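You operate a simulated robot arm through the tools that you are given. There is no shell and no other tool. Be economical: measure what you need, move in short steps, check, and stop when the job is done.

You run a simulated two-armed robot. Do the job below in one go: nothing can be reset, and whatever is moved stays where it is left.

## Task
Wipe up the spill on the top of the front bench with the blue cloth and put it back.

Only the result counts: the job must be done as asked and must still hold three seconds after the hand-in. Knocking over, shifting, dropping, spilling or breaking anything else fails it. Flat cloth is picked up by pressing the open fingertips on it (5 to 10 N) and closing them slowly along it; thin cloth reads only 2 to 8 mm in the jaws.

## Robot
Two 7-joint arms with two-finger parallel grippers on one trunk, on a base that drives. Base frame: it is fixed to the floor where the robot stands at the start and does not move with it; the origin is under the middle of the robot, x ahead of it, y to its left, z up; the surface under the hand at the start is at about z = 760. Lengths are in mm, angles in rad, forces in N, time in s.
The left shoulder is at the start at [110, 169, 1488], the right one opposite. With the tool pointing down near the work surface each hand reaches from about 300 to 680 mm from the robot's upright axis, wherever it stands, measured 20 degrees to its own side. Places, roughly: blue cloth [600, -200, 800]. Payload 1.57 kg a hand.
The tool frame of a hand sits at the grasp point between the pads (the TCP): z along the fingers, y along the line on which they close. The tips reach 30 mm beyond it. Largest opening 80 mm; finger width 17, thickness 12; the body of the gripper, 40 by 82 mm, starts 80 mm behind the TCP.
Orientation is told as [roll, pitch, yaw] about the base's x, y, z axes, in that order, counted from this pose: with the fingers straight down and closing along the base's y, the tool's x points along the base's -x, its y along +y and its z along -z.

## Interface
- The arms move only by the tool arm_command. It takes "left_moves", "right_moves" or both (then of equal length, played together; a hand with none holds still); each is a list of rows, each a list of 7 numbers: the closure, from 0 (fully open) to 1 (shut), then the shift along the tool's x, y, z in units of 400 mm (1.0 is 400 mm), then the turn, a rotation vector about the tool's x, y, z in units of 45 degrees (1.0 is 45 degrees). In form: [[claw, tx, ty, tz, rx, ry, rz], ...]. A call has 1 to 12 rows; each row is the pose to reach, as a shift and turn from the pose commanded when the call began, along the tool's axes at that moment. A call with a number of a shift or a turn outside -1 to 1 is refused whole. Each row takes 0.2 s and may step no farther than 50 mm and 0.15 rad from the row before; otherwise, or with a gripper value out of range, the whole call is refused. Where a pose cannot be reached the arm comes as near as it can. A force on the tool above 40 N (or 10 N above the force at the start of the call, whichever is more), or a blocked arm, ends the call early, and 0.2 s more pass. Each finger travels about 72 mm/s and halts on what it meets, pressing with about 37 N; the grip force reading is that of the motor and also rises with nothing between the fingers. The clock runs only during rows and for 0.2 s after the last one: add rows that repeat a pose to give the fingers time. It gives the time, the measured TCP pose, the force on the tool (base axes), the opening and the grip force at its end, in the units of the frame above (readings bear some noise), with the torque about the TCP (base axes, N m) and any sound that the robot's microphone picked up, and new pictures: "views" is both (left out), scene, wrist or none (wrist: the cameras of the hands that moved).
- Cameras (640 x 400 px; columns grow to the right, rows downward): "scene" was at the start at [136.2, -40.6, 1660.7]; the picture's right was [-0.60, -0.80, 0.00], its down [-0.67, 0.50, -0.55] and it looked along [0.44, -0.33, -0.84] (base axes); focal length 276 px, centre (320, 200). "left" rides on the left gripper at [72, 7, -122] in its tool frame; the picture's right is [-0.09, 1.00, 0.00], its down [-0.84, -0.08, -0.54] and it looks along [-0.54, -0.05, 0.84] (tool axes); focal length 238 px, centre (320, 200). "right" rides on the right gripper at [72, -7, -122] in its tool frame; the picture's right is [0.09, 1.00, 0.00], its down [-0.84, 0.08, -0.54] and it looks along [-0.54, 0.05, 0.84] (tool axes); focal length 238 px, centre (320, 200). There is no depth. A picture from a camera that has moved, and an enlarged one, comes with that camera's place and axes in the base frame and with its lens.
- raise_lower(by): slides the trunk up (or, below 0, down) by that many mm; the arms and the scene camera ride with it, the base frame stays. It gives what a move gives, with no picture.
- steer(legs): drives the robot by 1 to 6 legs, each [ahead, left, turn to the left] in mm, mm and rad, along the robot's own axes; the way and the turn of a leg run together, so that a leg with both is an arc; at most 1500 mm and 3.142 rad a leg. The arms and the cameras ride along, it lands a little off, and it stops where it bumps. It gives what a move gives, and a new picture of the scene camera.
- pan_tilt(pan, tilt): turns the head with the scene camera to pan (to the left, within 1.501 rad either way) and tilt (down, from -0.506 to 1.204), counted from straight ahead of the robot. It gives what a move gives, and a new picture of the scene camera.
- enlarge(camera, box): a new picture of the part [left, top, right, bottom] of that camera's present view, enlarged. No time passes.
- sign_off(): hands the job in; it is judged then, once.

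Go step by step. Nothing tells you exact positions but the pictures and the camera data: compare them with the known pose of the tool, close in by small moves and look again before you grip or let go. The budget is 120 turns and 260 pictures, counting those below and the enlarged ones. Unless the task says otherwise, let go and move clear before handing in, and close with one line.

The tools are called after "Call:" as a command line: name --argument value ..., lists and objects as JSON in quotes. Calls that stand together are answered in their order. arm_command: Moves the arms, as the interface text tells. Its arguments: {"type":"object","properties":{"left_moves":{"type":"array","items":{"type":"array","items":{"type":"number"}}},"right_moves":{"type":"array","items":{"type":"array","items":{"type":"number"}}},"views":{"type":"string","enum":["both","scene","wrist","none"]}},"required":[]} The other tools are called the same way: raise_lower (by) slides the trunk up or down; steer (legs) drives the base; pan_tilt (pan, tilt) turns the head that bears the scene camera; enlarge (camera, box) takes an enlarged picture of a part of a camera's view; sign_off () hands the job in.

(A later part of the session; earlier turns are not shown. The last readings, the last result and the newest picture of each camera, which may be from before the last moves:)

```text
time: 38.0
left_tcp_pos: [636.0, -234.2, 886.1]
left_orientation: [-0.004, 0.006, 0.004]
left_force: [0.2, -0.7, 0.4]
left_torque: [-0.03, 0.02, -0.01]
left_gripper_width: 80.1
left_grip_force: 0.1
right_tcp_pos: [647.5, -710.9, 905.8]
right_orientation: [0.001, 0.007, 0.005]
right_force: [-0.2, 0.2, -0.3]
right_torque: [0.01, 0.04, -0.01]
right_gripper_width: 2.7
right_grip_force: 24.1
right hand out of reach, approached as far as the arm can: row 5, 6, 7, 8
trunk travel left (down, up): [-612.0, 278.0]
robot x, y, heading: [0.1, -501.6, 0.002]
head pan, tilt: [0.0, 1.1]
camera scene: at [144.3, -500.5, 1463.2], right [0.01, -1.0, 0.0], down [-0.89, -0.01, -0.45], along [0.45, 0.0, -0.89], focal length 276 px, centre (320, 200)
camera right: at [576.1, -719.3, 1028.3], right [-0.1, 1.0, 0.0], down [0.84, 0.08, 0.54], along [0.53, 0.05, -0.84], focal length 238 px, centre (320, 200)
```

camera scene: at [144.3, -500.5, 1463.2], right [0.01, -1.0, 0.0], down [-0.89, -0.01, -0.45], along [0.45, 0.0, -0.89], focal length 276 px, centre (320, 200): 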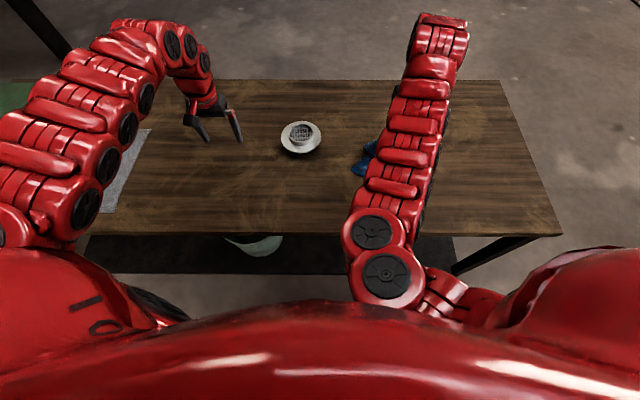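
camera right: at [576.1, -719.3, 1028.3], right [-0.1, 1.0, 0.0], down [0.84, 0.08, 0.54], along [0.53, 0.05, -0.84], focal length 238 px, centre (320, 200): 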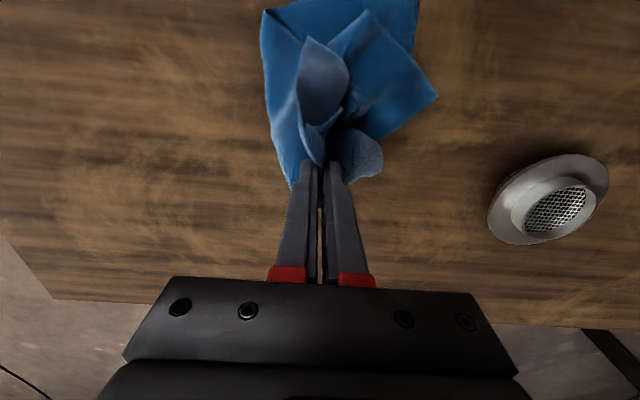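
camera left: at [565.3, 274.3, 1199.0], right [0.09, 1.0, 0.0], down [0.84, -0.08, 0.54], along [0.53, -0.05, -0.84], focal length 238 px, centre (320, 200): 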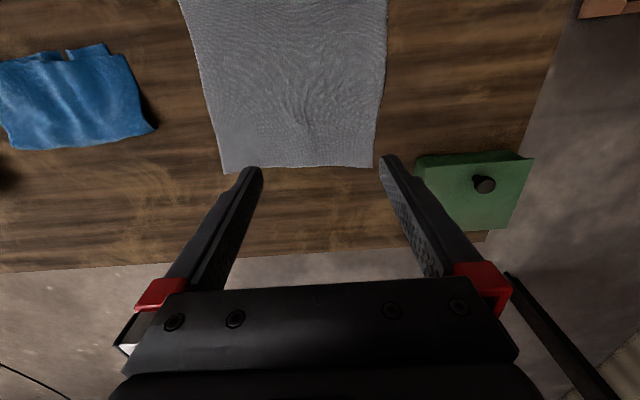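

I shift the hand 90 mm to the right (−y) to uncover the spill place.

Call:
arm_command --right_moves '[[1, 0, -0.08, 0, 0, 0, 0], [1, 0, -0.16, 0, 0, 0, 0], [1, 0, -0.24, 0, 0, 0, 0], [1, 0, -0.3, 0, 0, 0, 0], [1, 0, -0.3, 0, 0, 0, 0]]' --views "wrist"

```text
time: 39.2
left_tcp_pos: [636.3, -234.5, 886.5]
left_orientation: [-0.002, 0.008, 0.004]
left_force: [-0.2, -0.7, -0.7]
left_torque: [-0.01, 0.01, 0.01]
left_gripper_width: 79.9
left_grip_force: 0.1
right_tcp_pos: [649.8, -832.0, 904.5]
right_orientation: [0.003, 0.008, 0.006]
right_force: [0.0, 0.3, -0.3]
right_torque: [0.04, 0.01, 0.03]
right_gripper_width: 2.8
right_grip_force: 24.5
trunk travel left (down, up): [-612.0, 278.0]
robot x, y, heading: [4.5, -502.0, 0.006]
head pan, tilt: [0.0, 1.1]
camera right: at [578.1, -840.0, 1026.8], right [-0.1, 1.0, 0.0], down [0.84, 0.08, 0.54], along [0.53, 0.05, -0.84], focal length 238 px, centre (320, 200)
```

right: 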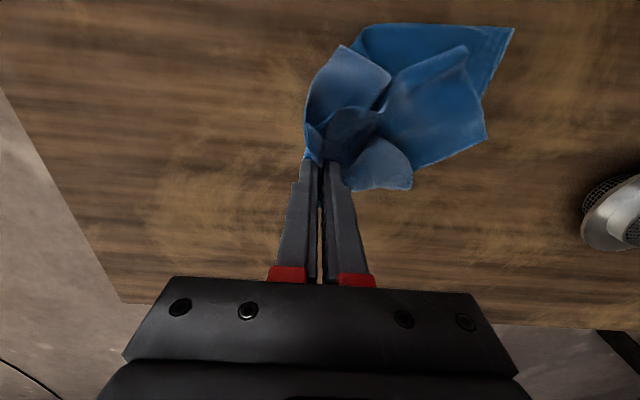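

Call:
enlarge --camera "right" --box '[320, 100, 600, 275]'

Call:
enlarge --camera "scene" --box '[280, 90, 520, 240]'

```text
2.29 times, centred on (460, 188) of right
camera zoom: at [578.1, -840.0, 1026.8], right [-0.1, 1.0, 0.0], down [0.84, 0.08, 0.54], along [0.53, 0.05, -0.84], focal length 545 px, centre (0, 229)
```

zoom: 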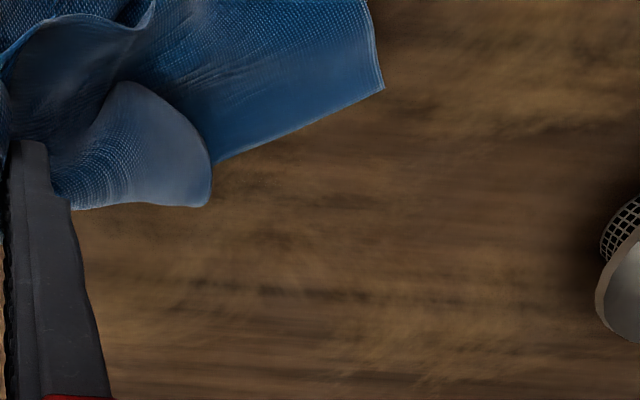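

```text
2.67 times, centred on (400, 165) of scene
camera zoom: at [144.2, -500.1, 1463.2], right [0.01, -1.0, 0.0], down [-0.89, -0.01, -0.45], along [0.45, 0.0, -0.89], focal length 735 px, centre (107, 293)
```

zoom: 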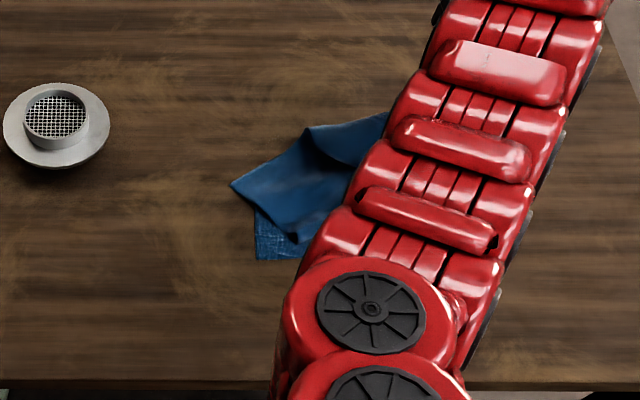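

The visible area looks clean, but the spill spot is partly hidden by cloth. I raise the trunk and swing the hand to the other side for a clear view.

Call:
raise_lower --by 120

Call:
arm_command --right_moves '[[1, 0.06, 0.08, 0, 0, 0, 0], [1, 0.12, 0.16, 0, 0, 0, 0], [1, 0.18, 0.24, 0, 0, 0, 0], [1, 0.2, 0.34, 0, 0, 0, 0], [1, 0.2, 0.45, 0, 0, 0, 0], [1, 0.2, 0.55, 0, 0, 0, 0], [1, 0.2, 0.55, 0, 0, 0, 0]]'

```text
time: 40.7
left_tcp_pos: [635.2, -234.0, 1005.6]
left_orientation: [-0.001, 0.007, 0.005]
left_force: [0.6, -0.6, -1.4]
left_torque: [-0.01, 0.03, 0.01]
left_gripper_width: 80.1
left_grip_force: 0.1
right_tcp_pos: [649.6, -831.4, 1024.2]
right_orientation: [0.002, 0.007, 0.006]
right_force: [0.7, -0.1, -0.6]
right_torque: [-0.02, -0.01, -0.01]
right_gripper_width: 2.7
right_grip_force: 24.5
trunk travel left (down, up): [-732.0, 158.0]
robot x, y, heading: [2.4, -502.1, 0.004]
head pan, tilt: [0.0, 1.1]
```

```text
time: 42.3
left_tcp_pos: [635.4, -230.3, 1005.4]
left_orientation: [-0.008, 0.007, 0.007]
left_force: [-0.1, 1.0, 0.4]
left_torque: [-0.12, 0.02, -0.01]
left_gripper_width: 80.0
left_grip_force: 0.0
right_tcp_pos: [639.5, -575.3, 1049.4]
right_orientation: [-0.015, -0.006, -0.007]
right_force: [-0.3, -0.3, 0.6]
right_torque: [0.13, -0.05, -0.02]
right_gripper_width: 2.6
right_grip_force: 24.2
right hand out of reach, approached as far as the arm can: row 1, 2, 3, 4, 5, 6, 7
trunk travel left (down, up): [-732.0, 158.0]
robot x, y, heading: [0.1, -502.1, 0.006]
head pan, tilt: [0.0, 1.1]
camera scene: at [143.4, -493.6, 1583.4], right [0.0, -1.0, 0.01], down [-0.89, -0.01, -0.45], along [0.45, 0.0, -0.89], focal length 276 px, centre (320, 200)
camera right: at [567.2, -581.1, 1172.7], right [-0.09, 1.0, -0.02], down [0.83, 0.08, 0.55], along [0.55, 0.03, -0.84], focal length 238 px, centre (320, 200)
```

scene: 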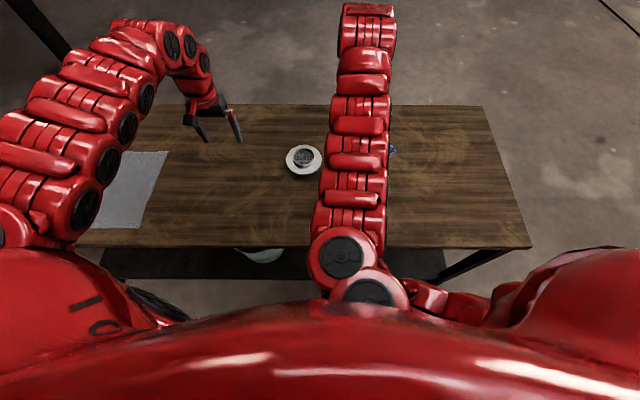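
right: 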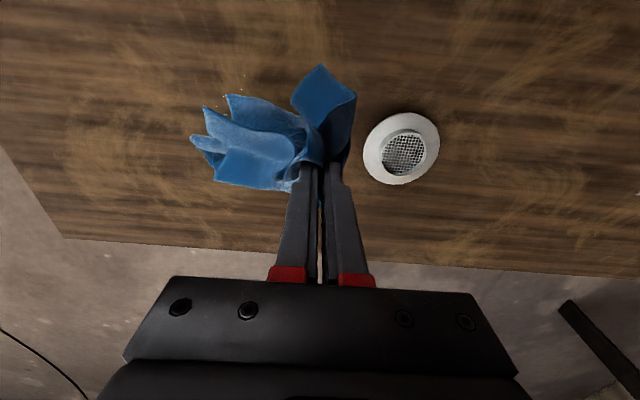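

I notice glints near (230, 95) in the wrist view — spill may remain; I enlarge.

Call:
enlarge --camera "right" --box '[160, 50, 320, 150]'

Call:
enlarge --camera "scene" --box '[360, 100, 520, 200]'

```text
4.00 times, centred on (240, 100) of right
camera zoom: at [567.2, -581.1, 1172.7], right [-0.09, 1.0, -0.02], down [0.83, 0.08, 0.55], along [0.55, 0.03, -0.84], focal length 953 px, centre (640, 600)
```

zoom: 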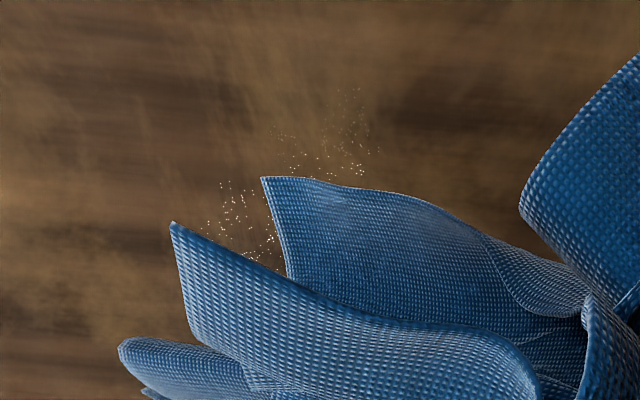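

```text
4.00 times, centred on (440, 150) of scene
camera zoom: at [143.4, -493.6, 1583.4], right [0.0, -1.0, 0.01], down [-0.89, -0.01, -0.45], along [0.45, 0.0, -0.89], focal length 1103 px, centre (-160, 400)
```

zoom: 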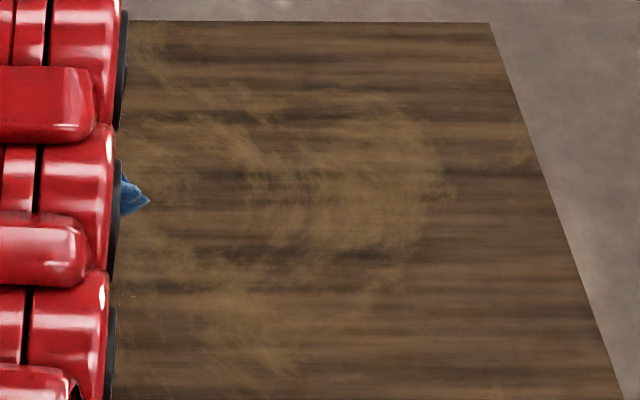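

Scattered droplets remain around x 620–690, y −760…−680. For better reach I drive 60 mm ahead, then wipe again.

Call:
steer --legs '[[60, 0, 0]]'

Call:
arm_command --right_moves '[[1, 0, -0.06, 0.06, 0, 0, 0], [1, 0, -0.14, 0.12, 0, 0, 0], [1, 0, -0.22, 0.18, 0, 0, 0], [1, 0, -0.3, 0.26, 0, 0, 0], [1, 0, -0.36, 0.34, 0, 0, 0], [1, 0, -0.36, 0.34, 0, 0, 0]]'

```text
time: 43.3
left_tcp_pos: [696.6, -235.7, 1006.2]
left_orientation: [-0.002, 0.007, 0.003]
left_force: [0.3, 0.1, 0.0]
left_torque: [0.0, 0.02, -0.02]
left_gripper_width: 79.9
left_grip_force: 0.0
right_tcp_pos: [700.2, -579.8, 1049.0]
right_orientation: [-0.01, -0.008, -0.002]
right_force: [0.1, -0.4, 0.5]
right_torque: [0.01, 0.01, 0.01]
right_gripper_width: 2.5
right_grip_force: 24.1
trunk travel left (down, up): [-732.0, 158.0]
robot x, y, heading: [60.8, -504.7, 0.007]
head pan, tilt: [0.0, 1.1]
camera scene: at [204.1, -501.5, 1583.4], right [0.0, -1.0, 0.0], down [-0.89, 0.0, -0.45], along [0.45, 0.0, -0.89], focal length 276 px, centre (320, 200)
```

scene: 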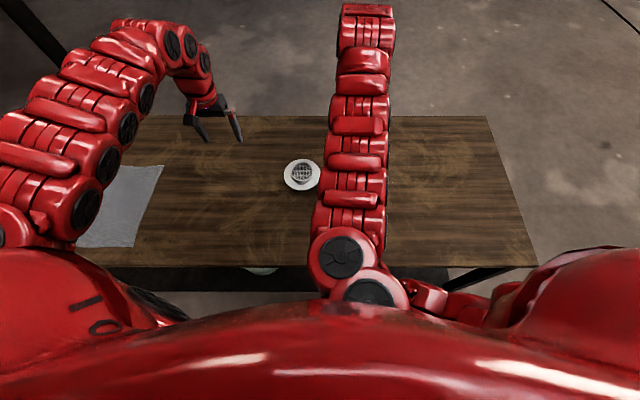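

```text
time: 44.7
left_tcp_pos: [697.7, -232.8, 1006.1]
left_orientation: [0.0, 0.008, 0.005]
left_force: [-0.7, 0.8, -0.5]
left_torque: [-0.01, -0.03, 0.01]
left_gripper_width: 79.8
left_grip_force: 0.0
right_tcp_pos: [699.6, -724.0, 917.1]
right_orientation: [-0.011, -0.005, -0.006]
right_force: [-0.1, 0.5, -0.3]
right_torque: [0.01, 0.02, 0.0]
right_gripper_width: 2.6
right_grip_force: 23.6
right hand out of reach, approached as far as the arm can: row 1
trunk travel left (down, up): [-732.0, 158.0]
robot x, y, heading: [59.5, -502.3, 0.004]
head pan, tilt: [0.0, 1.1]
camera scene: at [204.3, -499.7, 1583.3], right [0.0, -1.0, 0.0], down [-0.89, 0.0, -0.45], along [0.45, 0.0, -0.89], focal length 276 px, centre (320, 200)
camera right: at [627.0, -730.3, 1038.9], right [-0.09, 1.0, -0.01], down [0.83, 0.08, 0.55], along [0.54, 0.04, -0.84], focal length 238 px, centre (320, 200)
```

scene: 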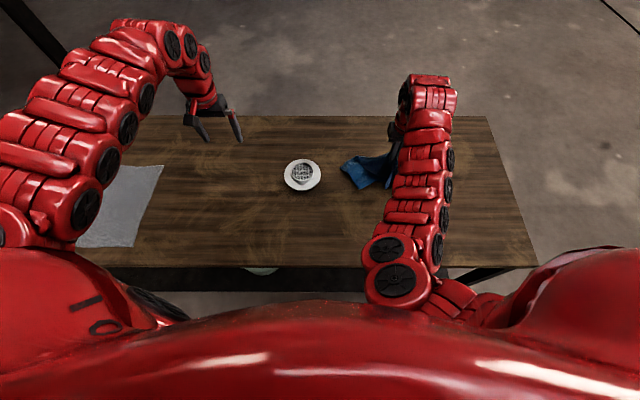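
right: 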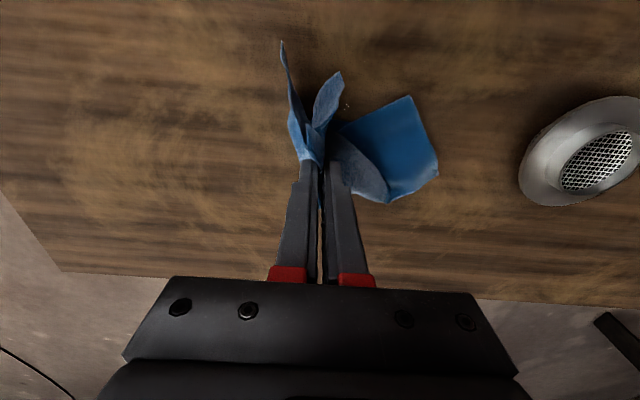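

A droplet shows near (680, −698). I lower onto the place and press.

Call:
arm_command --right_moves '[[1, 0.04, 0, 0.08, 0, 0, 0], [1, 0.06, 0, 0.16, 0, 0, 0], [1, 0.06, 0, 0.23, 0, 0, 0], [1, 0.06, 0, 0.26, 0, 0, 0], [1, 0.06, 0, 0.275, 0, 0, 0], [1, 0.06, 0, 0.285, 0, 0, 0], [1, 0.06, 0, 0.285, 0, 0, 0]]' --views "none"

```text
time: 46.3
left_tcp_pos: [697.8, -234.0, 1005.4]
left_orientation: [-0.002, 0.007, 0.003]
left_force: [0.6, 0.5, 0.3]
left_torque: [0.0, 0.01, 0.0]
left_gripper_width: 79.9
left_grip_force: 0.1
right_tcp_pos: [676.9, -726.4, 800.7]
right_orientation: [-0.009, -0.006, -0.002]
right_force: [-0.2, 0.7, 0.1]
right_torque: [0.0, -0.01, 0.01]
right_gripper_width: 2.5
right_grip_force: 24.2
trunk travel left (down, up): [-732.0, 158.0]
robot x, y, heading: [61.8, -502.2, 0.004]
head pan, tilt: [0.0, 1.1]
```

Call:
arm_command --right_moves '[[1, 0, 0, 0.006, 0, 0, 0], [1, 0, 0, 0.012, 0, 0, 0], [1, 0, 0, 0.012, 0, 0, 0]]' --views "wrist"

```text
time: 47.1
left_tcp_pos: [696.8, -234.3, 1007.0]
left_orientation: [-0.001, 0.007, 0.005]
left_force: [0.2, -0.2, 0.1]
left_torque: [0.01, 0.01, 0.03]
left_gripper_width: 79.9
left_grip_force: 0.0
right_tcp_pos: [676.7, -726.1, 795.9]
right_orientation: [-0.011, -0.006, -0.005]
right_force: [-0.5, -0.6, 2.5]
right_torque: [0.05, -0.01, -0.01]
right_gripper_width: 2.6
right_grip_force: 23.7
trunk travel left (down, up): [-732.0, 158.0]
robot x, y, heading: [62.0, -503.8, 0.0]
head pan, tilt: [0.0, 1.1]
camera right: at [604.2, -731.2, 918.6], right [-0.09, 1.0, -0.01], down [0.83, 0.08, 0.55], along [0.54, 0.04, -0.84], focal length 238 px, centre (320, 200)
```

right: 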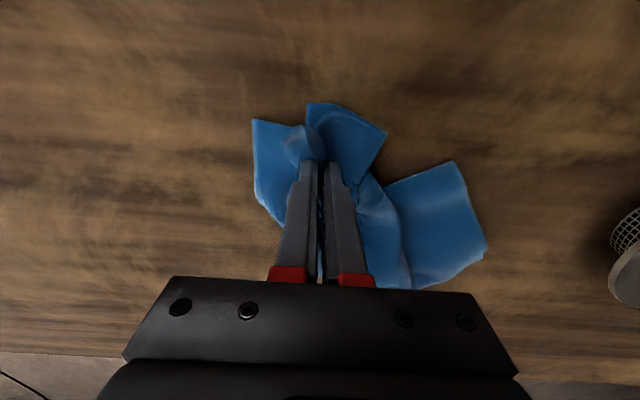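

2.5 N contact with the cloth spread around. I press slightly more and wipe in a raster.

Call:
arm_command --right_moves '[[1, 0, 0, 0.002, 0, 0, 0], [1, 0.07, 0, 0.002, 0, 0, 0], [1, 0.14, 0, 0.002, 0, 0, 0], [1, 0.14, -0.06, 0.002, 0, 0, 0], [1, 0.07, -0.06, 0.002, 0, 0, 0], [1, 0, -0.06, 0.002, 0, 0, 0], [1, -0.06, -0.06, 0.002, 0, 0, 0], [1, -0.06, 0, 0.002, 0, 0, 0], [1, 0, 0, 0.002, 0, 0, 0], [1, 0.07, 0.04, 0.002, 0, 0, 0], [1, 0.14, 0.07, 0.002, 0, 0, 0], [1, 0.14, 0.07, 0.002, 0, 0, 0]]' --views "wrist"

```text
time: 49.7
left_tcp_pos: [696.8, -233.6, 1007.1]
left_orientation: [-0.002, 0.009, 0.004]
left_force: [-0.8, 0.0, 0.0]
left_torque: [-0.03, 0.03, -0.03]
left_gripper_width: 80.1
left_grip_force: 0.1
right_tcp_pos: [620.9, -696.1, 793.6]
right_orientation: [-0.011, -0.008, -0.005]
right_force: [-0.7, 1.1, 7.3]
right_torque: [0.0, 0.05, -0.02]
right_gripper_width: 2.4
right_grip_force: 23.7
trunk travel left (down, up): [-732.0, 158.0]
robot x, y, heading: [62.9, -501.6, 0.009]
head pan, tilt: [0.0, 1.1]
camera right: at [548.7, -702.5, 917.1], right [-0.09, 1.0, -0.01], down [0.83, 0.08, 0.55], along [0.55, 0.04, -0.84], focal length 238 px, centre (320, 200)
```

right: 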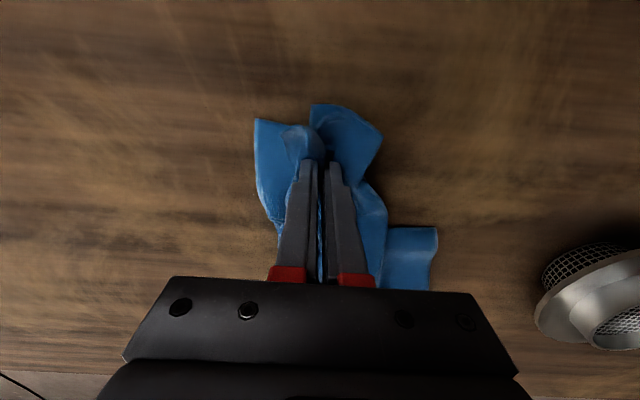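

Works well at 7 N. Another raster, going forward through the spill and to its right side.

Call:
arm_command --right_moves '[[1, -0.07, 0.05, 0, 0, 0, 0], [1, -0.14, 0.05, 0, 0, 0, 0], [1, -0.21, 0.05, 0, 0, 0, 0], [1, -0.21, -0.02, 0, 0, 0, 0], [1, -0.14, -0.02, 0, 0, 0, 0], [1, -0.07, -0.02, 0, 0, 0, 0], [1, 0, -0.02, 0, 0, 0, 0], [1, 0, -0.1, 0, 0, 0, 0], [1, -0.07, -0.1, 0, 0, 0, 0], [1, -0.14, -0.1, 0, 0, 0, 0], [1, -0.21, -0.1, 0, 0, 0, 0], [1, -0.21, -0.1, 0, 0, 0, 0]]' --views "wrist"

Call:
arm_command --right_moves '[[1, 0, -0.05, 0, 0, 0, 0], [1, 0.07, -0.05, 0, 0, 0, 0], [1, 0.14, -0.05, 0, 0, 0, 0], [1, 0.21, -0.05, 0, 0, 0, 0], [1, 0.21, 0.02, 0, 0, 0, 0], [1, 0.14, 0.02, 0, 0, 0, 0], [1, 0.07, 0.02, 0, 0, 0, 0], [1, 0, 0.02, 0, 0, 0, 0], [1, 0.07, 0.07, 0, 0, 0, 0], [1, 0.14, 0.07, 0, 0, 0, 0], [1, 0.21, 0.07, 0, 0, 0, 0], [1, 0.21, 0.07, 0, 0, 0, 0]]' --views "wrist"

```text
time: 52.3
left_tcp_pos: [696.6, -236.0, 1006.2]
left_orientation: [-0.002, 0.007, 0.003]
left_force: [0.5, 0.8, 0.1]
left_torque: [-0.01, 0.0, 0.04]
left_gripper_width: 80.0
left_grip_force: 0.1
right_tcp_pos: [706.9, -737.9, 797.1]
right_orientation: [-0.01, -0.008, -0.003]
right_force: [0.1, -0.5, -0.2]
right_torque: [0.04, 0.03, 0.01]
right_gripper_width: 2.6
right_grip_force: 24.1
trunk travel left (down, up): [-732.0, 158.0]
robot x, y, heading: [61.1, -501.7, 0.001]
head pan, tilt: [0.0, 1.1]
camera right: at [633.5, -743.5, 918.1], right [-0.09, 1.0, -0.01], down [0.83, 0.08, 0.55], along [0.55, 0.04, -0.84], focal length 238 px, centre (320, 200)
```

right: 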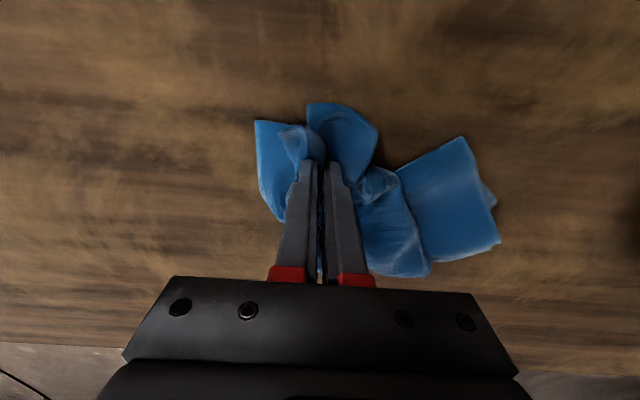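

```text
time: 54.9
left_tcp_pos: [696.8, -234.7, 1005.9]
left_orientation: [0.0, 0.006, 0.004]
left_force: [0.7, 1.2, 0.9]
left_torque: [0.01, 0.01, 0.0]
left_gripper_width: 80.3
left_grip_force: 0.0
right_tcp_pos: [623.2, -710.0, 794.3]
right_orientation: [-0.009, -0.007, -0.003]
right_force: [-1.4, 1.1, 9.3]
right_torque: [-0.01, 0.08, -0.02]
right_gripper_width: 2.9
right_grip_force: 23.4
trunk travel left (down, up): [-732.0, 158.0]
robot x, y, heading: [61.9, -508.1, 0.002]
head pan, tilt: [0.0, 1.1]
camera right: at [549.2, -715.8, 916.9], right [-0.09, 1.0, -0.01], down [0.83, 0.08, 0.55], along [0.55, 0.04, -0.84], focal length 238 px, centre (320, 200)
```

right: 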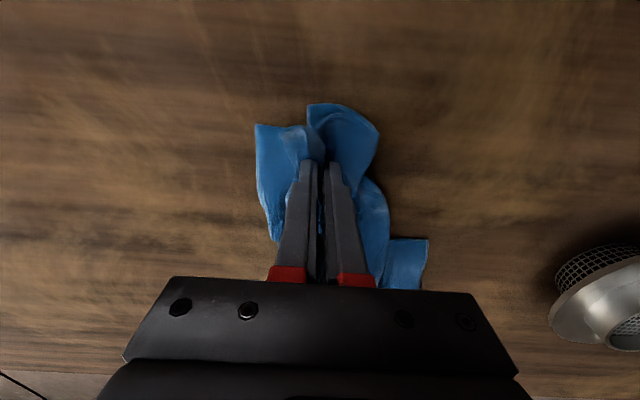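

I lift the cloth and move it aside to inspect.

Call:
arm_command --right_moves '[[1, 0, 0, -0.08, 0, 0, 0], [1, 0, 0, -0.18, 0, 0, 0], [1, 0, 0, -0.28, 0, 0, 0], [1, 0, 0, -0.38, 0, 0, 0], [1, 0, 0, -0.48, 0, 0, 0], [1, 0, -0.1, -0.5, 0, 0, 0], [1, 0, -0.2, -0.5, 0, 0, 0], [1, 0, -0.3, -0.5, 0, 0, 0], [1, 0, -0.38, -0.5, 0, 0, 0], [1, 0, -0.38, -0.5, 0, 0, 0]]'

```text
time: 57.1
left_tcp_pos: [697.8, -234.4, 1006.1]
left_orientation: [-0.002, 0.007, 0.004]
left_force: [0.8, -0.7, 0.2]
left_torque: [-0.02, 0.04, 0.0]
left_gripper_width: 80.0
left_grip_force: 0.1
right_tcp_pos: [621.8, -708.5, 921.7]
right_orientation: [-0.009, -0.008, -0.005]
right_force: [-0.1, -0.5, -0.5]
right_torque: [0.05, -0.01, 0.02]
right_gripper_width: 2.8
right_grip_force: 23.8
right hand out of reach, approached as far as the arm can: row 4, 5, 6, 7, 8, 9, 10
trunk travel left (down, up): [-732.0, 158.0]
robot x, y, heading: [61.9, -501.9, 0.006]
head pan, tilt: [0.0, 1.1]
camera scene: at [205.2, -500.7, 1583.2], right [0.0, -1.0, 0.0], down [-0.89, 0.0, -0.45], along [0.45, 0.0, -0.89], focal length 276 px, centre (320, 200)
camera right: at [548.7, -714.6, 1043.7], right [-0.09, 1.0, -0.01], down [0.83, 0.08, 0.55], along [0.55, 0.04, -0.84], focal length 238 px, centre (320, 200)
```

scene: 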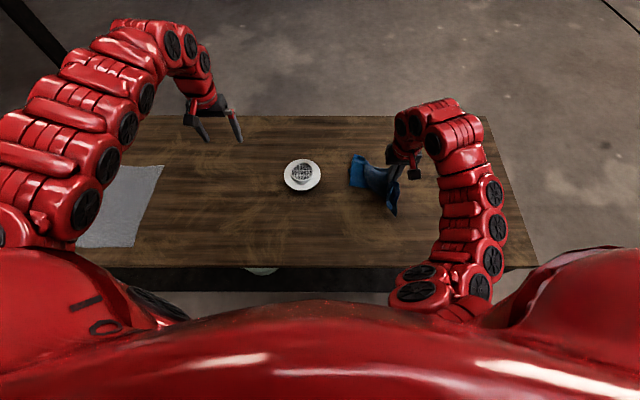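
right: 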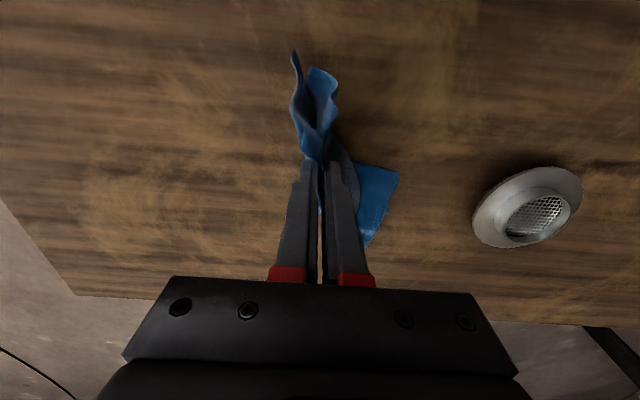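

Call:
raise_lower --by 110

Call:
arm_command --right_moves '[[1, -0.05, -0.08, 0, 0, 0, 0], [1, -0.1, -0.16, 0, 0, 0, 0], [1, -0.1, -0.25, 0, 0, 0, 0], [1, -0.1, -0.34, 0, 0, 0, 0], [1, -0.1, -0.34, 0, 0, 0, 0]]'

```text
time: 58.5
left_tcp_pos: [696.8, -235.6, 1115.3]
left_orientation: [-0.001, 0.006, 0.003]
left_force: [0.5, -0.4, 0.2]
left_torque: [0.02, 0.01, 0.01]
left_gripper_width: 80.1
left_grip_force: 0.0
right_tcp_pos: [622.2, -708.9, 1030.8]
right_orientation: [-0.009, -0.01, -0.003]
right_force: [0.0, 0.3, -1.4]
right_torque: [0.01, -0.01, 0.0]
right_gripper_width: 2.6
right_grip_force: 24.1
trunk travel left (down, up): [-842.0, 48.0]
robot x, y, heading: [61.4, -504.9, 0.004]
head pan, tilt: [0.0, 1.1]
```

```text
time: 59.7
left_tcp_pos: [697.9, -232.5, 1116.3]
left_orientation: [-0.001, 0.007, 0.008]
left_force: [-0.9, 0.4, -0.2]
left_torque: [0.0, 0.0, 0.01]
left_gripper_width: 80.0
left_grip_force: 0.1
right_tcp_pos: [660.7, -845.4, 1033.3]
right_orientation: [-0.01, -0.008, -0.003]
right_force: [-0.3, 0.8, 0.2]
right_torque: [0.0, 0.03, 0.03]
right_gripper_width: 2.7
right_grip_force: 23.4
trunk travel left (down, up): [-842.0, 48.0]
robot x, y, heading: [57.2, -503.1, 0.001]
head pan, tilt: [0.0, 1.1]
camera scene: at [205.6, -499.8, 1693.2], right [0.0, -1.0, 0.0], down [-0.89, 0.0, -0.45], along [0.45, 0.0, -0.89], focal length 276 px, centre (320, 200)
camera right: at [587.7, -851.8, 1154.8], right [-0.09, 1.0, -0.01], down [0.83, 0.08, 0.55], along [0.55, 0.04, -0.84], focal length 238 px, centre (320, 200)
```

scene: 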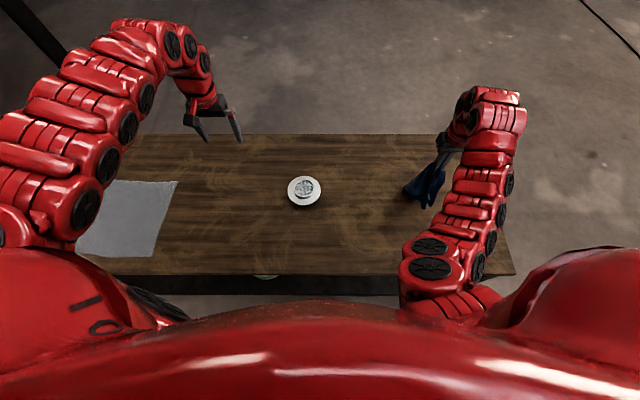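
right: 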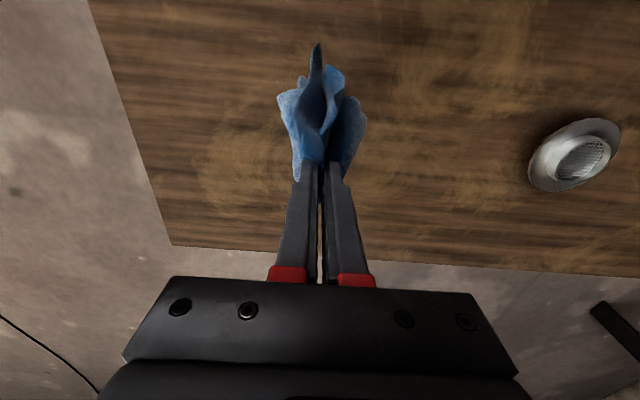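

Now the spill's place is in clear view; I enlarge it in both cameras.

Call:
enlarge --camera "scene" --box '[320, 150, 440, 225]'

Call:
enlarge --camera "right" --box '[340, 30, 540, 155]'

```text
5.33 times, centred on (380, 188) of scene
camera zoom: at [205.6, -499.8, 1693.2], right [0.0, -1.0, 0.0], down [-0.89, 0.0, -0.45], along [0.45, 0.0, -0.89], focal length 1471 px, centre (0, 267)
```

zoom: 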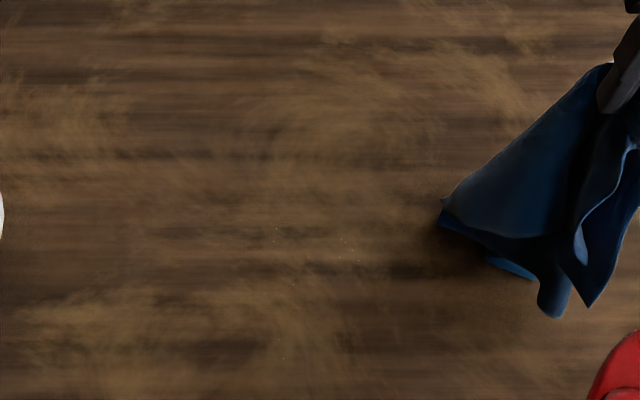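

```text
3.20 times, centred on (440, 92) of right
camera zoom: at [587.7, -851.8, 1154.8], right [-0.09, 1.0, -0.01], down [0.83, 0.08, 0.55], along [0.55, 0.04, -0.84], focal length 763 px, centre (-64, 544)
```

zoom: 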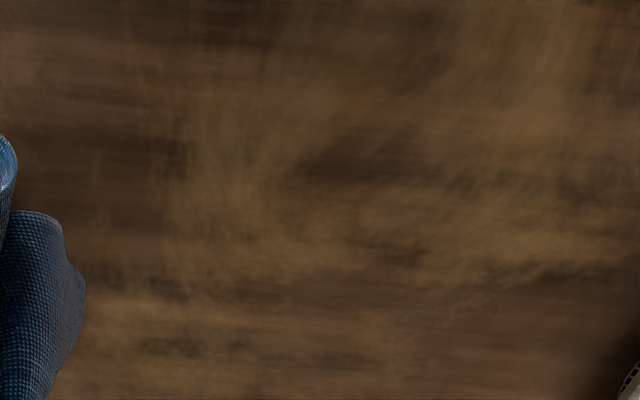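

A few faint droplets remain. I zoom further to locate them.

Call:
enlarge --camera "scene" --box '[350, 175, 414, 215]'

```text
10.00 times, centred on (382, 195) of scene
camera zoom: at [205.6, -499.8, 1693.2], right [0.0, -1.0, 0.0], down [-0.89, 0.0, -0.45], along [0.45, 0.0, -0.89], focal length 2757 px, centre (-300, 250)
```

zoom: 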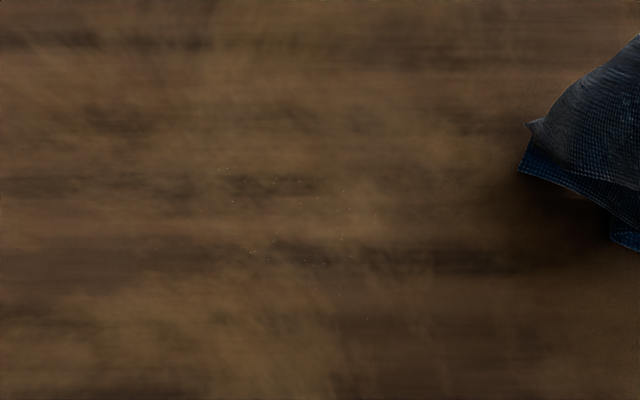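

Remaining faint dots lie in x 645–715, y −755…−670. I return, lower, and wipe that area once more with even pressure.

Call:
raise_lower --by -110

Call:
arm_command --right_moves '[[1, 0, 0.08, 0, 0, 0, 0], [1, 0, 0.16, 0, 0, 0, 0], [1, 0, 0.24, 0, 0, 0, 0], [1, 0, 0.3, 0.06, 0, 0, 0], [1, 0, 0.3, 0.14, 0, 0, 0], [1, 0, 0.3, 0.22, 0, 0, 0], [1, 0, 0.3, 0.28, 0, 0, 0], [1, 0, 0.3, 0.3, 0, 0, 0], [1, 0, 0.3, 0.305, 0, 0, 0], [1, 0, 0.3, 0.305, 0, 0, 0]]' --views "wrist"

```text
time: 61.2
left_tcp_pos: [697.1, -234.0, 1006.8]
left_orientation: [-0.001, 0.008, 0.004]
left_force: [0.1, 0.3, 0.0]
left_torque: [-0.01, 0.04, 0.0]
left_gripper_width: 80.1
left_grip_force: 0.1
right_tcp_pos: [660.8, -845.6, 923.4]
right_orientation: [-0.008, -0.009, -0.004]
right_force: [0.3, -0.2, -1.0]
right_torque: [0.03, -0.01, 0.06]
right_gripper_width: 2.7
right_grip_force: 24.1
trunk travel left (down, up): [-732.0, 158.0]
robot x, y, heading: [63.1, -503.4, 0.002]
head pan, tilt: [0.0, 1.1]
```

```text
time: 63.4
left_tcp_pos: [696.7, -234.9, 1007.0]
left_orientation: [-0.002, 0.007, 0.004]
left_force: [-0.7, 0.8, 0.1]
left_torque: [0.04, 0.01, -0.01]
left_gripper_width: 80.1
left_grip_force: 0.1
right_tcp_pos: [661.8, -727.3, 801.1]
right_orientation: [-0.009, -0.009, -0.003]
right_force: [-0.7, -0.2, 3.3]
right_torque: [0.0, 0.01, 0.0]
right_gripper_width: 3.0
right_grip_force: 23.8
trunk travel left (down, up): [-732.0, 158.0]
robot x, y, heading: [61.7, -502.1, 0.002]
head pan, tilt: [0.0, 1.1]
camera right: at [588.2, -734.0, 922.9], right [-0.09, 1.0, -0.01], down [0.83, 0.08, 0.55], along [0.55, 0.04, -0.84], focal length 238 px, centre (320, 200)
```

right: 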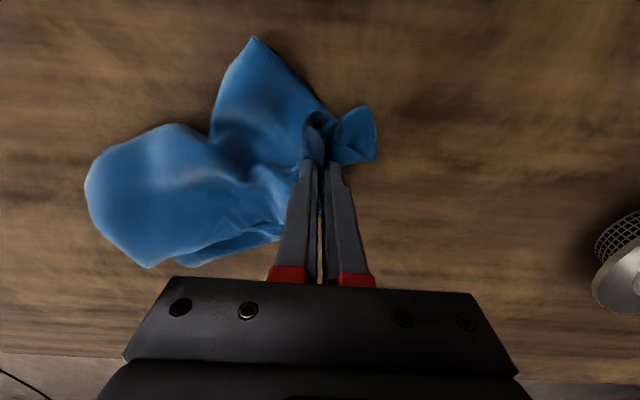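

Contact 3 N. I wipe in y-strokes at increasing x.

Call:
arm_command --right_moves '[[1, 0, 0.07, 0.004, 0, 0, 0], [1, 0, 0.14, 0.004, 0, 0, 0], [1, -0.05, 0.14, 0.006, 0, 0, 0], [1, -0.05, 0.07, 0.006, 0, 0, 0], [1, -0.05, 0, 0.006, 0, 0, 0], [1, -0.05, -0.08, 0.006, 0, 0, 0], [1, -0.1, -0.08, 0.008, 0, 0, 0], [1, -0.1, 0, 0.008, 0, 0, 0], [1, -0.1, 0.07, 0.008, 0, 0, 0], [1, -0.1, 0.14, 0.008, 0, 0, 0], [1, -0.1, 0.14, 0.008, 0, 0, 0]]' --views "wrist"

```text
time: 65.8
left_tcp_pos: [696.6, -233.8, 1006.4]
left_orientation: [-0.001, 0.008, 0.003]
left_force: [-0.2, 0.5, -1.0]
left_torque: [0.0, -0.02, -0.01]
left_gripper_width: 80.1
left_grip_force: 0.0
right_tcp_pos: [704.1, -670.5, 798.3]
right_orientation: [-0.009, -0.008, -0.005]
right_force: [0.5, -0.3, -0.3]
right_torque: [0.0, -0.03, 0.01]
right_gripper_width: 2.6
right_grip_force: 23.6
trunk travel left (down, up): [-732.0, 158.0]
robot x, y, heading: [67.0, -499.7, 0.007]
head pan, tilt: [0.0, 1.1]
camera right: at [630.0, -677.4, 920.2], right [-0.09, 1.0, -0.01], down [0.83, 0.08, 0.55], along [0.55, 0.04, -0.84], focal length 238 px, centre (320, 200)
```

right: 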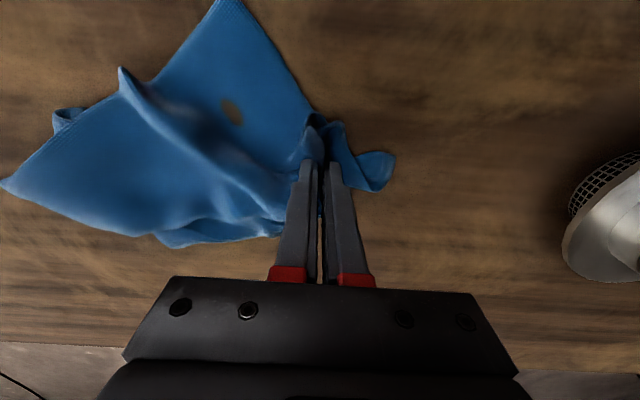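

Pressure was lost at 798; I go about 4 mm lower and raster again.

Call:
arm_command --right_moves '[[1, 0, 0, 0.006, 0, 0, 0], [1, 0, 0, 0.01, 0, 0, 0], [1, 0, 0, 0.01, 0, 0, 0]]' --views "none"

```text
time: 66.6
left_tcp_pos: [697.0, -234.1, 1006.5]
left_orientation: [-0.002, 0.006, 0.005]
left_force: [-0.7, -1.1, 1.4]
left_torque: [-0.03, -0.02, 0.01]
left_gripper_width: 79.6
left_grip_force: 0.1
right_tcp_pos: [703.1, -670.3, 793.9]
right_orientation: [-0.009, -0.011, -0.004]
right_force: [0.5, 1.2, 8.1]
right_torque: [0.03, -0.08, -0.03]
right_gripper_width: 3.0
right_grip_force: 24.2
trunk travel left (down, up): [-732.0, 158.0]
robot x, y, heading: [63.3, -502.1, 0.008]
head pan, tilt: [0.0, 1.1]
```

Call:
arm_command --right_moves '[[1, 0, -0.07, 0, 0, 0, 0], [1, 0, -0.14, 0, 0, 0, 0], [1, 0, -0.22, 0, 0, 0, 0], [1, 0.04, -0.22, -0.001, 0, 0, 0], [1, 0.04, -0.14, -0.001, 0, 0, 0], [1, 0.04, -0.07, -0.001, 0, 0, 0], [1, 0.04, 0, -0.001, 0, 0, 0], [1, 0.08, 0, -0.001, 0, 0, 0], [1, 0.08, -0.07, -0.001, 0, 0, 0], [1, 0.08, -0.14, -0.001, 0, 0, 0], [1, 0.08, -0.22, -0.001, 0, 0, 0], [1, 0.08, -0.22, -0.001, 0, 0, 0]]' --views "none"

Call:
arm_command --right_moves '[[1, 0.04, 0, -0.001, 0, 0, 0], [1, 0.04, 0.08, -0.001, 0, 0, 0], [1, 0.04, 0.16, -0.001, 0, 0, 0], [1, 0.04, 0.23, -0.001, 0, 0, 0], [1, 0.08, 0.23, -0.002, 0, 0, 0], [1, 0.08, 0.16, -0.002, 0, 0, 0], [1, 0.08, 0.08, -0.002, 0, 0, 0], [1, 0.08, 0, -0.002, 0, 0, 0], [1, 0.12, 0.08, -0.003, 0, 0, 0], [1, 0.12, 0.16, -0.003, 0, 0, 0], [1, 0.12, 0.23, -0.003, 0, 0, 0], [1, 0.12, 0.23, -0.003, 0, 0, 0]]' --views "wrist"

```text
time: 69.2
left_tcp_pos: [697.6, -233.1, 1006.0]
left_orientation: [-0.004, 0.006, 0.004]
left_force: [0.0, 0.4, -0.8]
left_torque: [-0.03, 0.03, 0.0]
left_gripper_width: 79.8
left_grip_force: 0.0
right_tcp_pos: [669.2, -760.7, 792.9]
right_orientation: [-0.01, -0.009, -0.003]
right_force: [-1.0, 1.9, 9.4]
right_torque: [0.09, 0.05, -0.01]
right_gripper_width: 2.6
right_grip_force: 23.9
trunk travel left (down, up): [-732.0, 158.0]
robot x, y, heading: [63.2, -504.2, 0.001]
head pan, tilt: [0.0, 1.1]
```

```text
time: 71.8
left_tcp_pos: [695.6, -234.3, 1005.4]
left_orientation: [-0.001, 0.007, 0.003]
left_force: [0.1, -1.3, 0.6]
left_torque: [0.04, -0.01, 0.03]
left_gripper_width: 79.7
left_grip_force: 0.1
right_tcp_pos: [622.0, -666.6, 794.5]
right_orientation: [-0.01, -0.009, -0.004]
right_force: [-0.3, -0.3, 1.2]
right_torque: [0.03, -0.01, 0.02]
right_gripper_width: 2.7
right_grip_force: 24.4
trunk travel left (down, up): [-732.0, 158.0]
robot x, y, heading: [63.0, -504.6, 0.001]
head pan, tilt: [0.0, 1.1]
camera right: at [549.2, -673.0, 917.1], right [-0.09, 1.0, -0.01], down [0.83, 0.08, 0.55], along [0.55, 0.04, -0.84], focal length 238 px, centre (320, 200)
```

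right: 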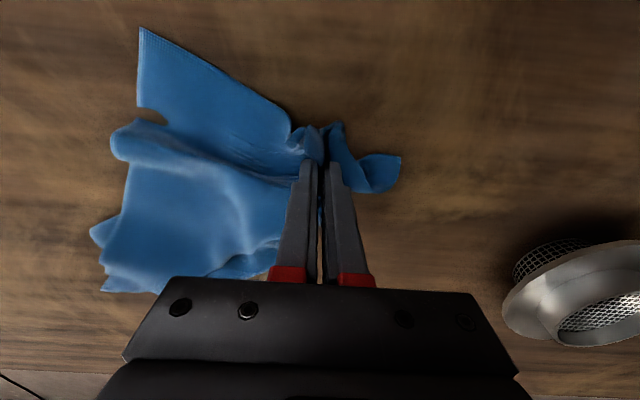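

Now lift, raise the trunk and move aside to inspect again.

Call:
arm_command --right_moves '[[1, 0, 0, -0.08, 0, 0, 0], [1, 0, 0, -0.18, 0, 0, 0], [1, 0, 0, -0.28, 0, 0, 0], [1, 0, 0, -0.3, 0, 0, 0]]' --views "none"

Call:
raise_lower --by 120

Call:
arm_command --right_moves '[[1, -0.05, -0.1, 0, 0, 0, 0], [1, -0.1, -0.2, 0, 0, 0, 0], [1, -0.1, -0.3, 0, 0, 0, 0], [1, -0.1, -0.4, 0, 0, 0, 0], [1, -0.1, -0.48, 0, 0, 0, 0], [1, -0.1, -0.48, 0, 0, 0, 0]]'

Call:
enlarge --camera "scene" --box '[320, 165, 416, 225]'

```text
time: 72.8
left_tcp_pos: [698.3, -235.5, 1006.8]
left_orientation: [-0.002, 0.006, 0.006]
left_force: [0.1, 1.3, 0.1]
left_torque: [0.02, 0.03, 0.02]
left_gripper_width: 80.1
left_grip_force: 0.1
right_tcp_pos: [621.6, -666.9, 912.9]
right_orientation: [-0.007, -0.009, -0.003]
right_force: [0.2, -0.7, -0.9]
right_torque: [0.02, -0.02, 0.03]
right_gripper_width: 2.7
right_grip_force: 23.7
trunk travel left (down, up): [-732.0, 158.0]
robot x, y, heading: [61.6, -500.7, 0.002]
head pan, tilt: [0.0, 1.1]
```

```text
time: 74.3
left_tcp_pos: [697.0, -234.7, 1126.4]
left_orientation: [-0.001, 0.007, 0.007]
left_force: [0.1, 0.0, -0.4]
left_torque: [0.0, 0.01, 0.0]
left_gripper_width: 80.1
left_grip_force: 0.1
right_tcp_pos: [621.9, -667.6, 1031.8]
right_orientation: [-0.009, -0.009, -0.004]
right_force: [0.7, 0.3, 0.1]
right_torque: [0.04, 0.0, 0.06]
right_gripper_width: 2.7
right_grip_force: 23.6
trunk travel left (down, up): [-852.0, 38.0]
robot x, y, heading: [62.7, -502.8, -0.0]
head pan, tilt: [0.0, 1.1]
```

```text
time: 75.7
left_tcp_pos: [695.9, -232.6, 1126.7]
left_orientation: [-0.002, 0.006, 0.005]
left_force: [-0.5, 0.1, 0.1]
left_torque: [0.0, 0.0, 0.03]
left_gripper_width: 80.1
left_grip_force: 0.0
right_tcp_pos: [659.4, -860.1, 1036.3]
right_orientation: [-0.011, -0.009, -0.005]
right_force: [0.1, 0.2, -0.6]
right_torque: [-0.01, -0.01, 0.04]
right_gripper_width: 2.4
right_grip_force: 24.0
trunk travel left (down, up): [-852.0, 38.0]
robot x, y, heading: [64.7, -503.4, 0.002]
head pan, tilt: [0.0, 1.1]
camera scene: at [204.7, -500.3, 1703.3], right [0.0, -1.0, 0.0], down [-0.89, 0.0, -0.45], along [0.45, 0.0, -0.89], focal length 276 px, centre (320, 200)
camera right: at [586.8, -864.7, 1158.9], right [-0.09, 1.0, -0.01], down [0.83, 0.08, 0.55], along [0.55, 0.04, -0.84], focal length 238 px, centre (320, 200)
```

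scene: 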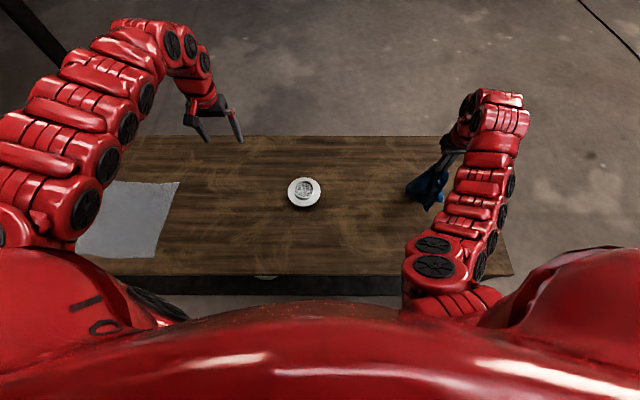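
right: 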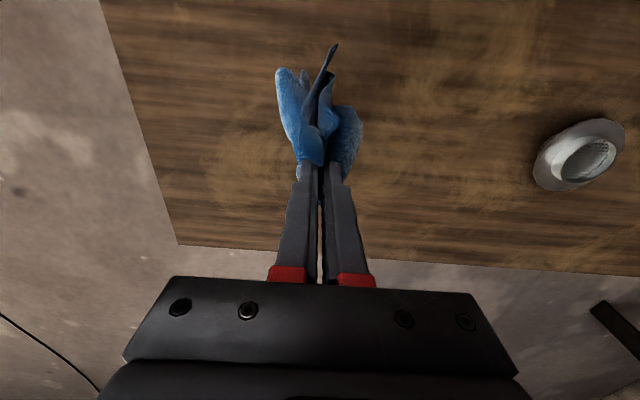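

```text
6.67 times, centred on (368, 195) of scene
camera zoom: at [204.7, -500.3, 1703.3], right [0.0, -1.0, 0.0], down [-0.89, 0.0, -0.45], along [0.45, 0.0, -0.89], focal length 1838 px, centre (0, 233)
```

zoom: 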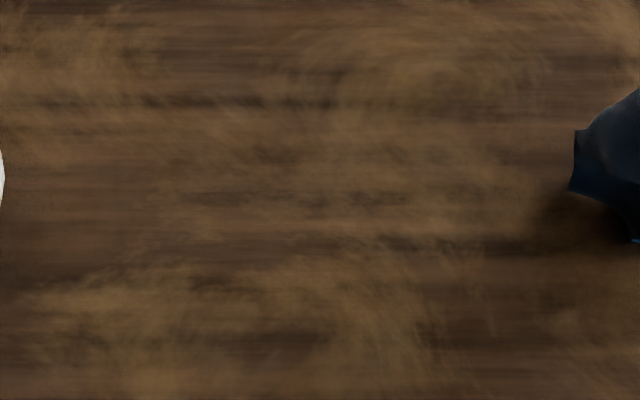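

It looks clean now; one closer check from both cameras.

Call:
enlarge --camera "scene" --box '[350, 175, 414, 215]'

Call:
enlarge --camera "right" --box '[350, 40, 510, 140]'

```text
10.00 times, centred on (382, 195) of scene
camera zoom: at [204.7, -500.3, 1703.3], right [0.0, -1.0, 0.0], down [-0.89, 0.0, -0.45], along [0.45, 0.0, -0.89], focal length 2757 px, centre (-300, 250)
```

zoom: 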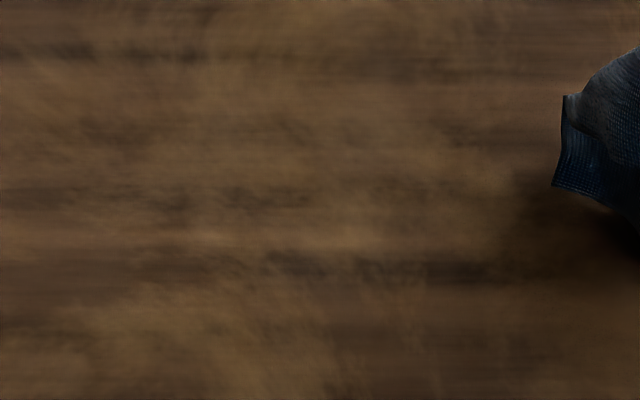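

```text
4.00 times, centred on (430, 90) of right
camera zoom: at [586.8, -864.7, 1158.9], right [-0.09, 1.0, -0.01], down [0.83, 0.08, 0.55], along [0.55, 0.04, -0.84], focal length 953 px, centre (-120, 640)
```

zoom: 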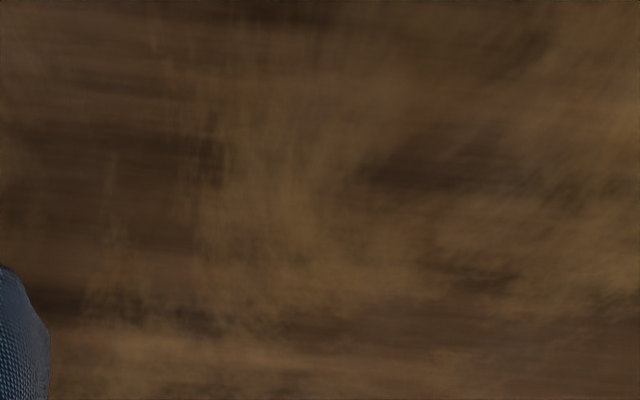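

The bench is clean. I back off 60 mm and drive 500 mm left to return the cloth, with the trunk raised a bit for clearance over the cup.

Call:
raise_lower --by 35

Call:
steer --legs '[[-60, 0, 0], [0, 500, 0]]'

```text
time: 76.5
left_tcp_pos: [697.9, -233.3, 1160.7]
left_orientation: [-0.002, 0.006, 0.003]
left_force: [0.9, -0.3, 0.7]
left_torque: [-0.03, 0.0, 0.0]
left_gripper_width: 80.3
left_grip_force: 0.0
right_tcp_pos: [659.2, -858.3, 1070.7]
right_orientation: [-0.009, -0.009, -0.004]
right_force: [-0.7, 0.5, -1.0]
right_torque: [0.06, 0.01, 0.04]
right_gripper_width: 2.7
right_grip_force: 24.2
trunk travel left (down, up): [-887.0, 3.0]
robot x, y, heading: [61.2, -503.2, 0.002]
head pan, tilt: [0.0, 1.1]
```

```text
time: 80.0
left_tcp_pos: [631.2, 270.5, 1161.7]
left_orientation: [-0.002, 0.008, 0.01]
left_force: [0.3, 0.5, 0.3]
left_torque: [-0.04, 0.02, 0.0]
left_gripper_width: 79.9
left_grip_force: 0.0
right_tcp_pos: [598.8, -353.5, 1070.7]
right_orientation: [-0.007, -0.009, 0.004]
right_force: [-0.7, 0.7, 0.3]
right_torque: [0.0, 0.01, 0.04]
right_gripper_width: 2.7
right_grip_force: 24.1
trunk travel left (down, up): [-887.0, 3.0]
robot x, y, heading: [-3.2, -1.2, 0.008]
head pan, tilt: [0.0, 1.1]
camera scene: at [141.0, 0.2, 1738.2], right [0.01, -1.0, 0.0], down [-0.89, -0.01, -0.45], along [0.45, 0.01, -0.89], focal length 276 px, centre (320, 200)
```

scene: 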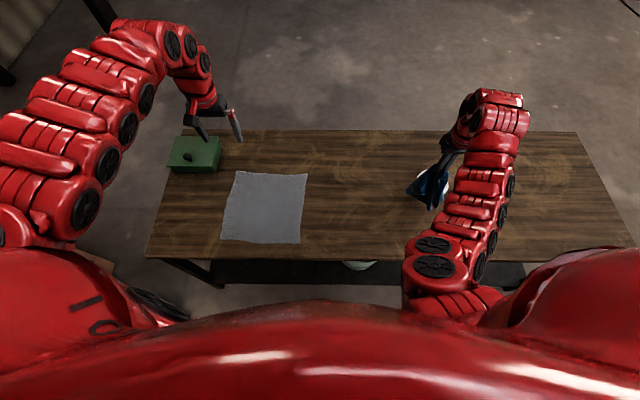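

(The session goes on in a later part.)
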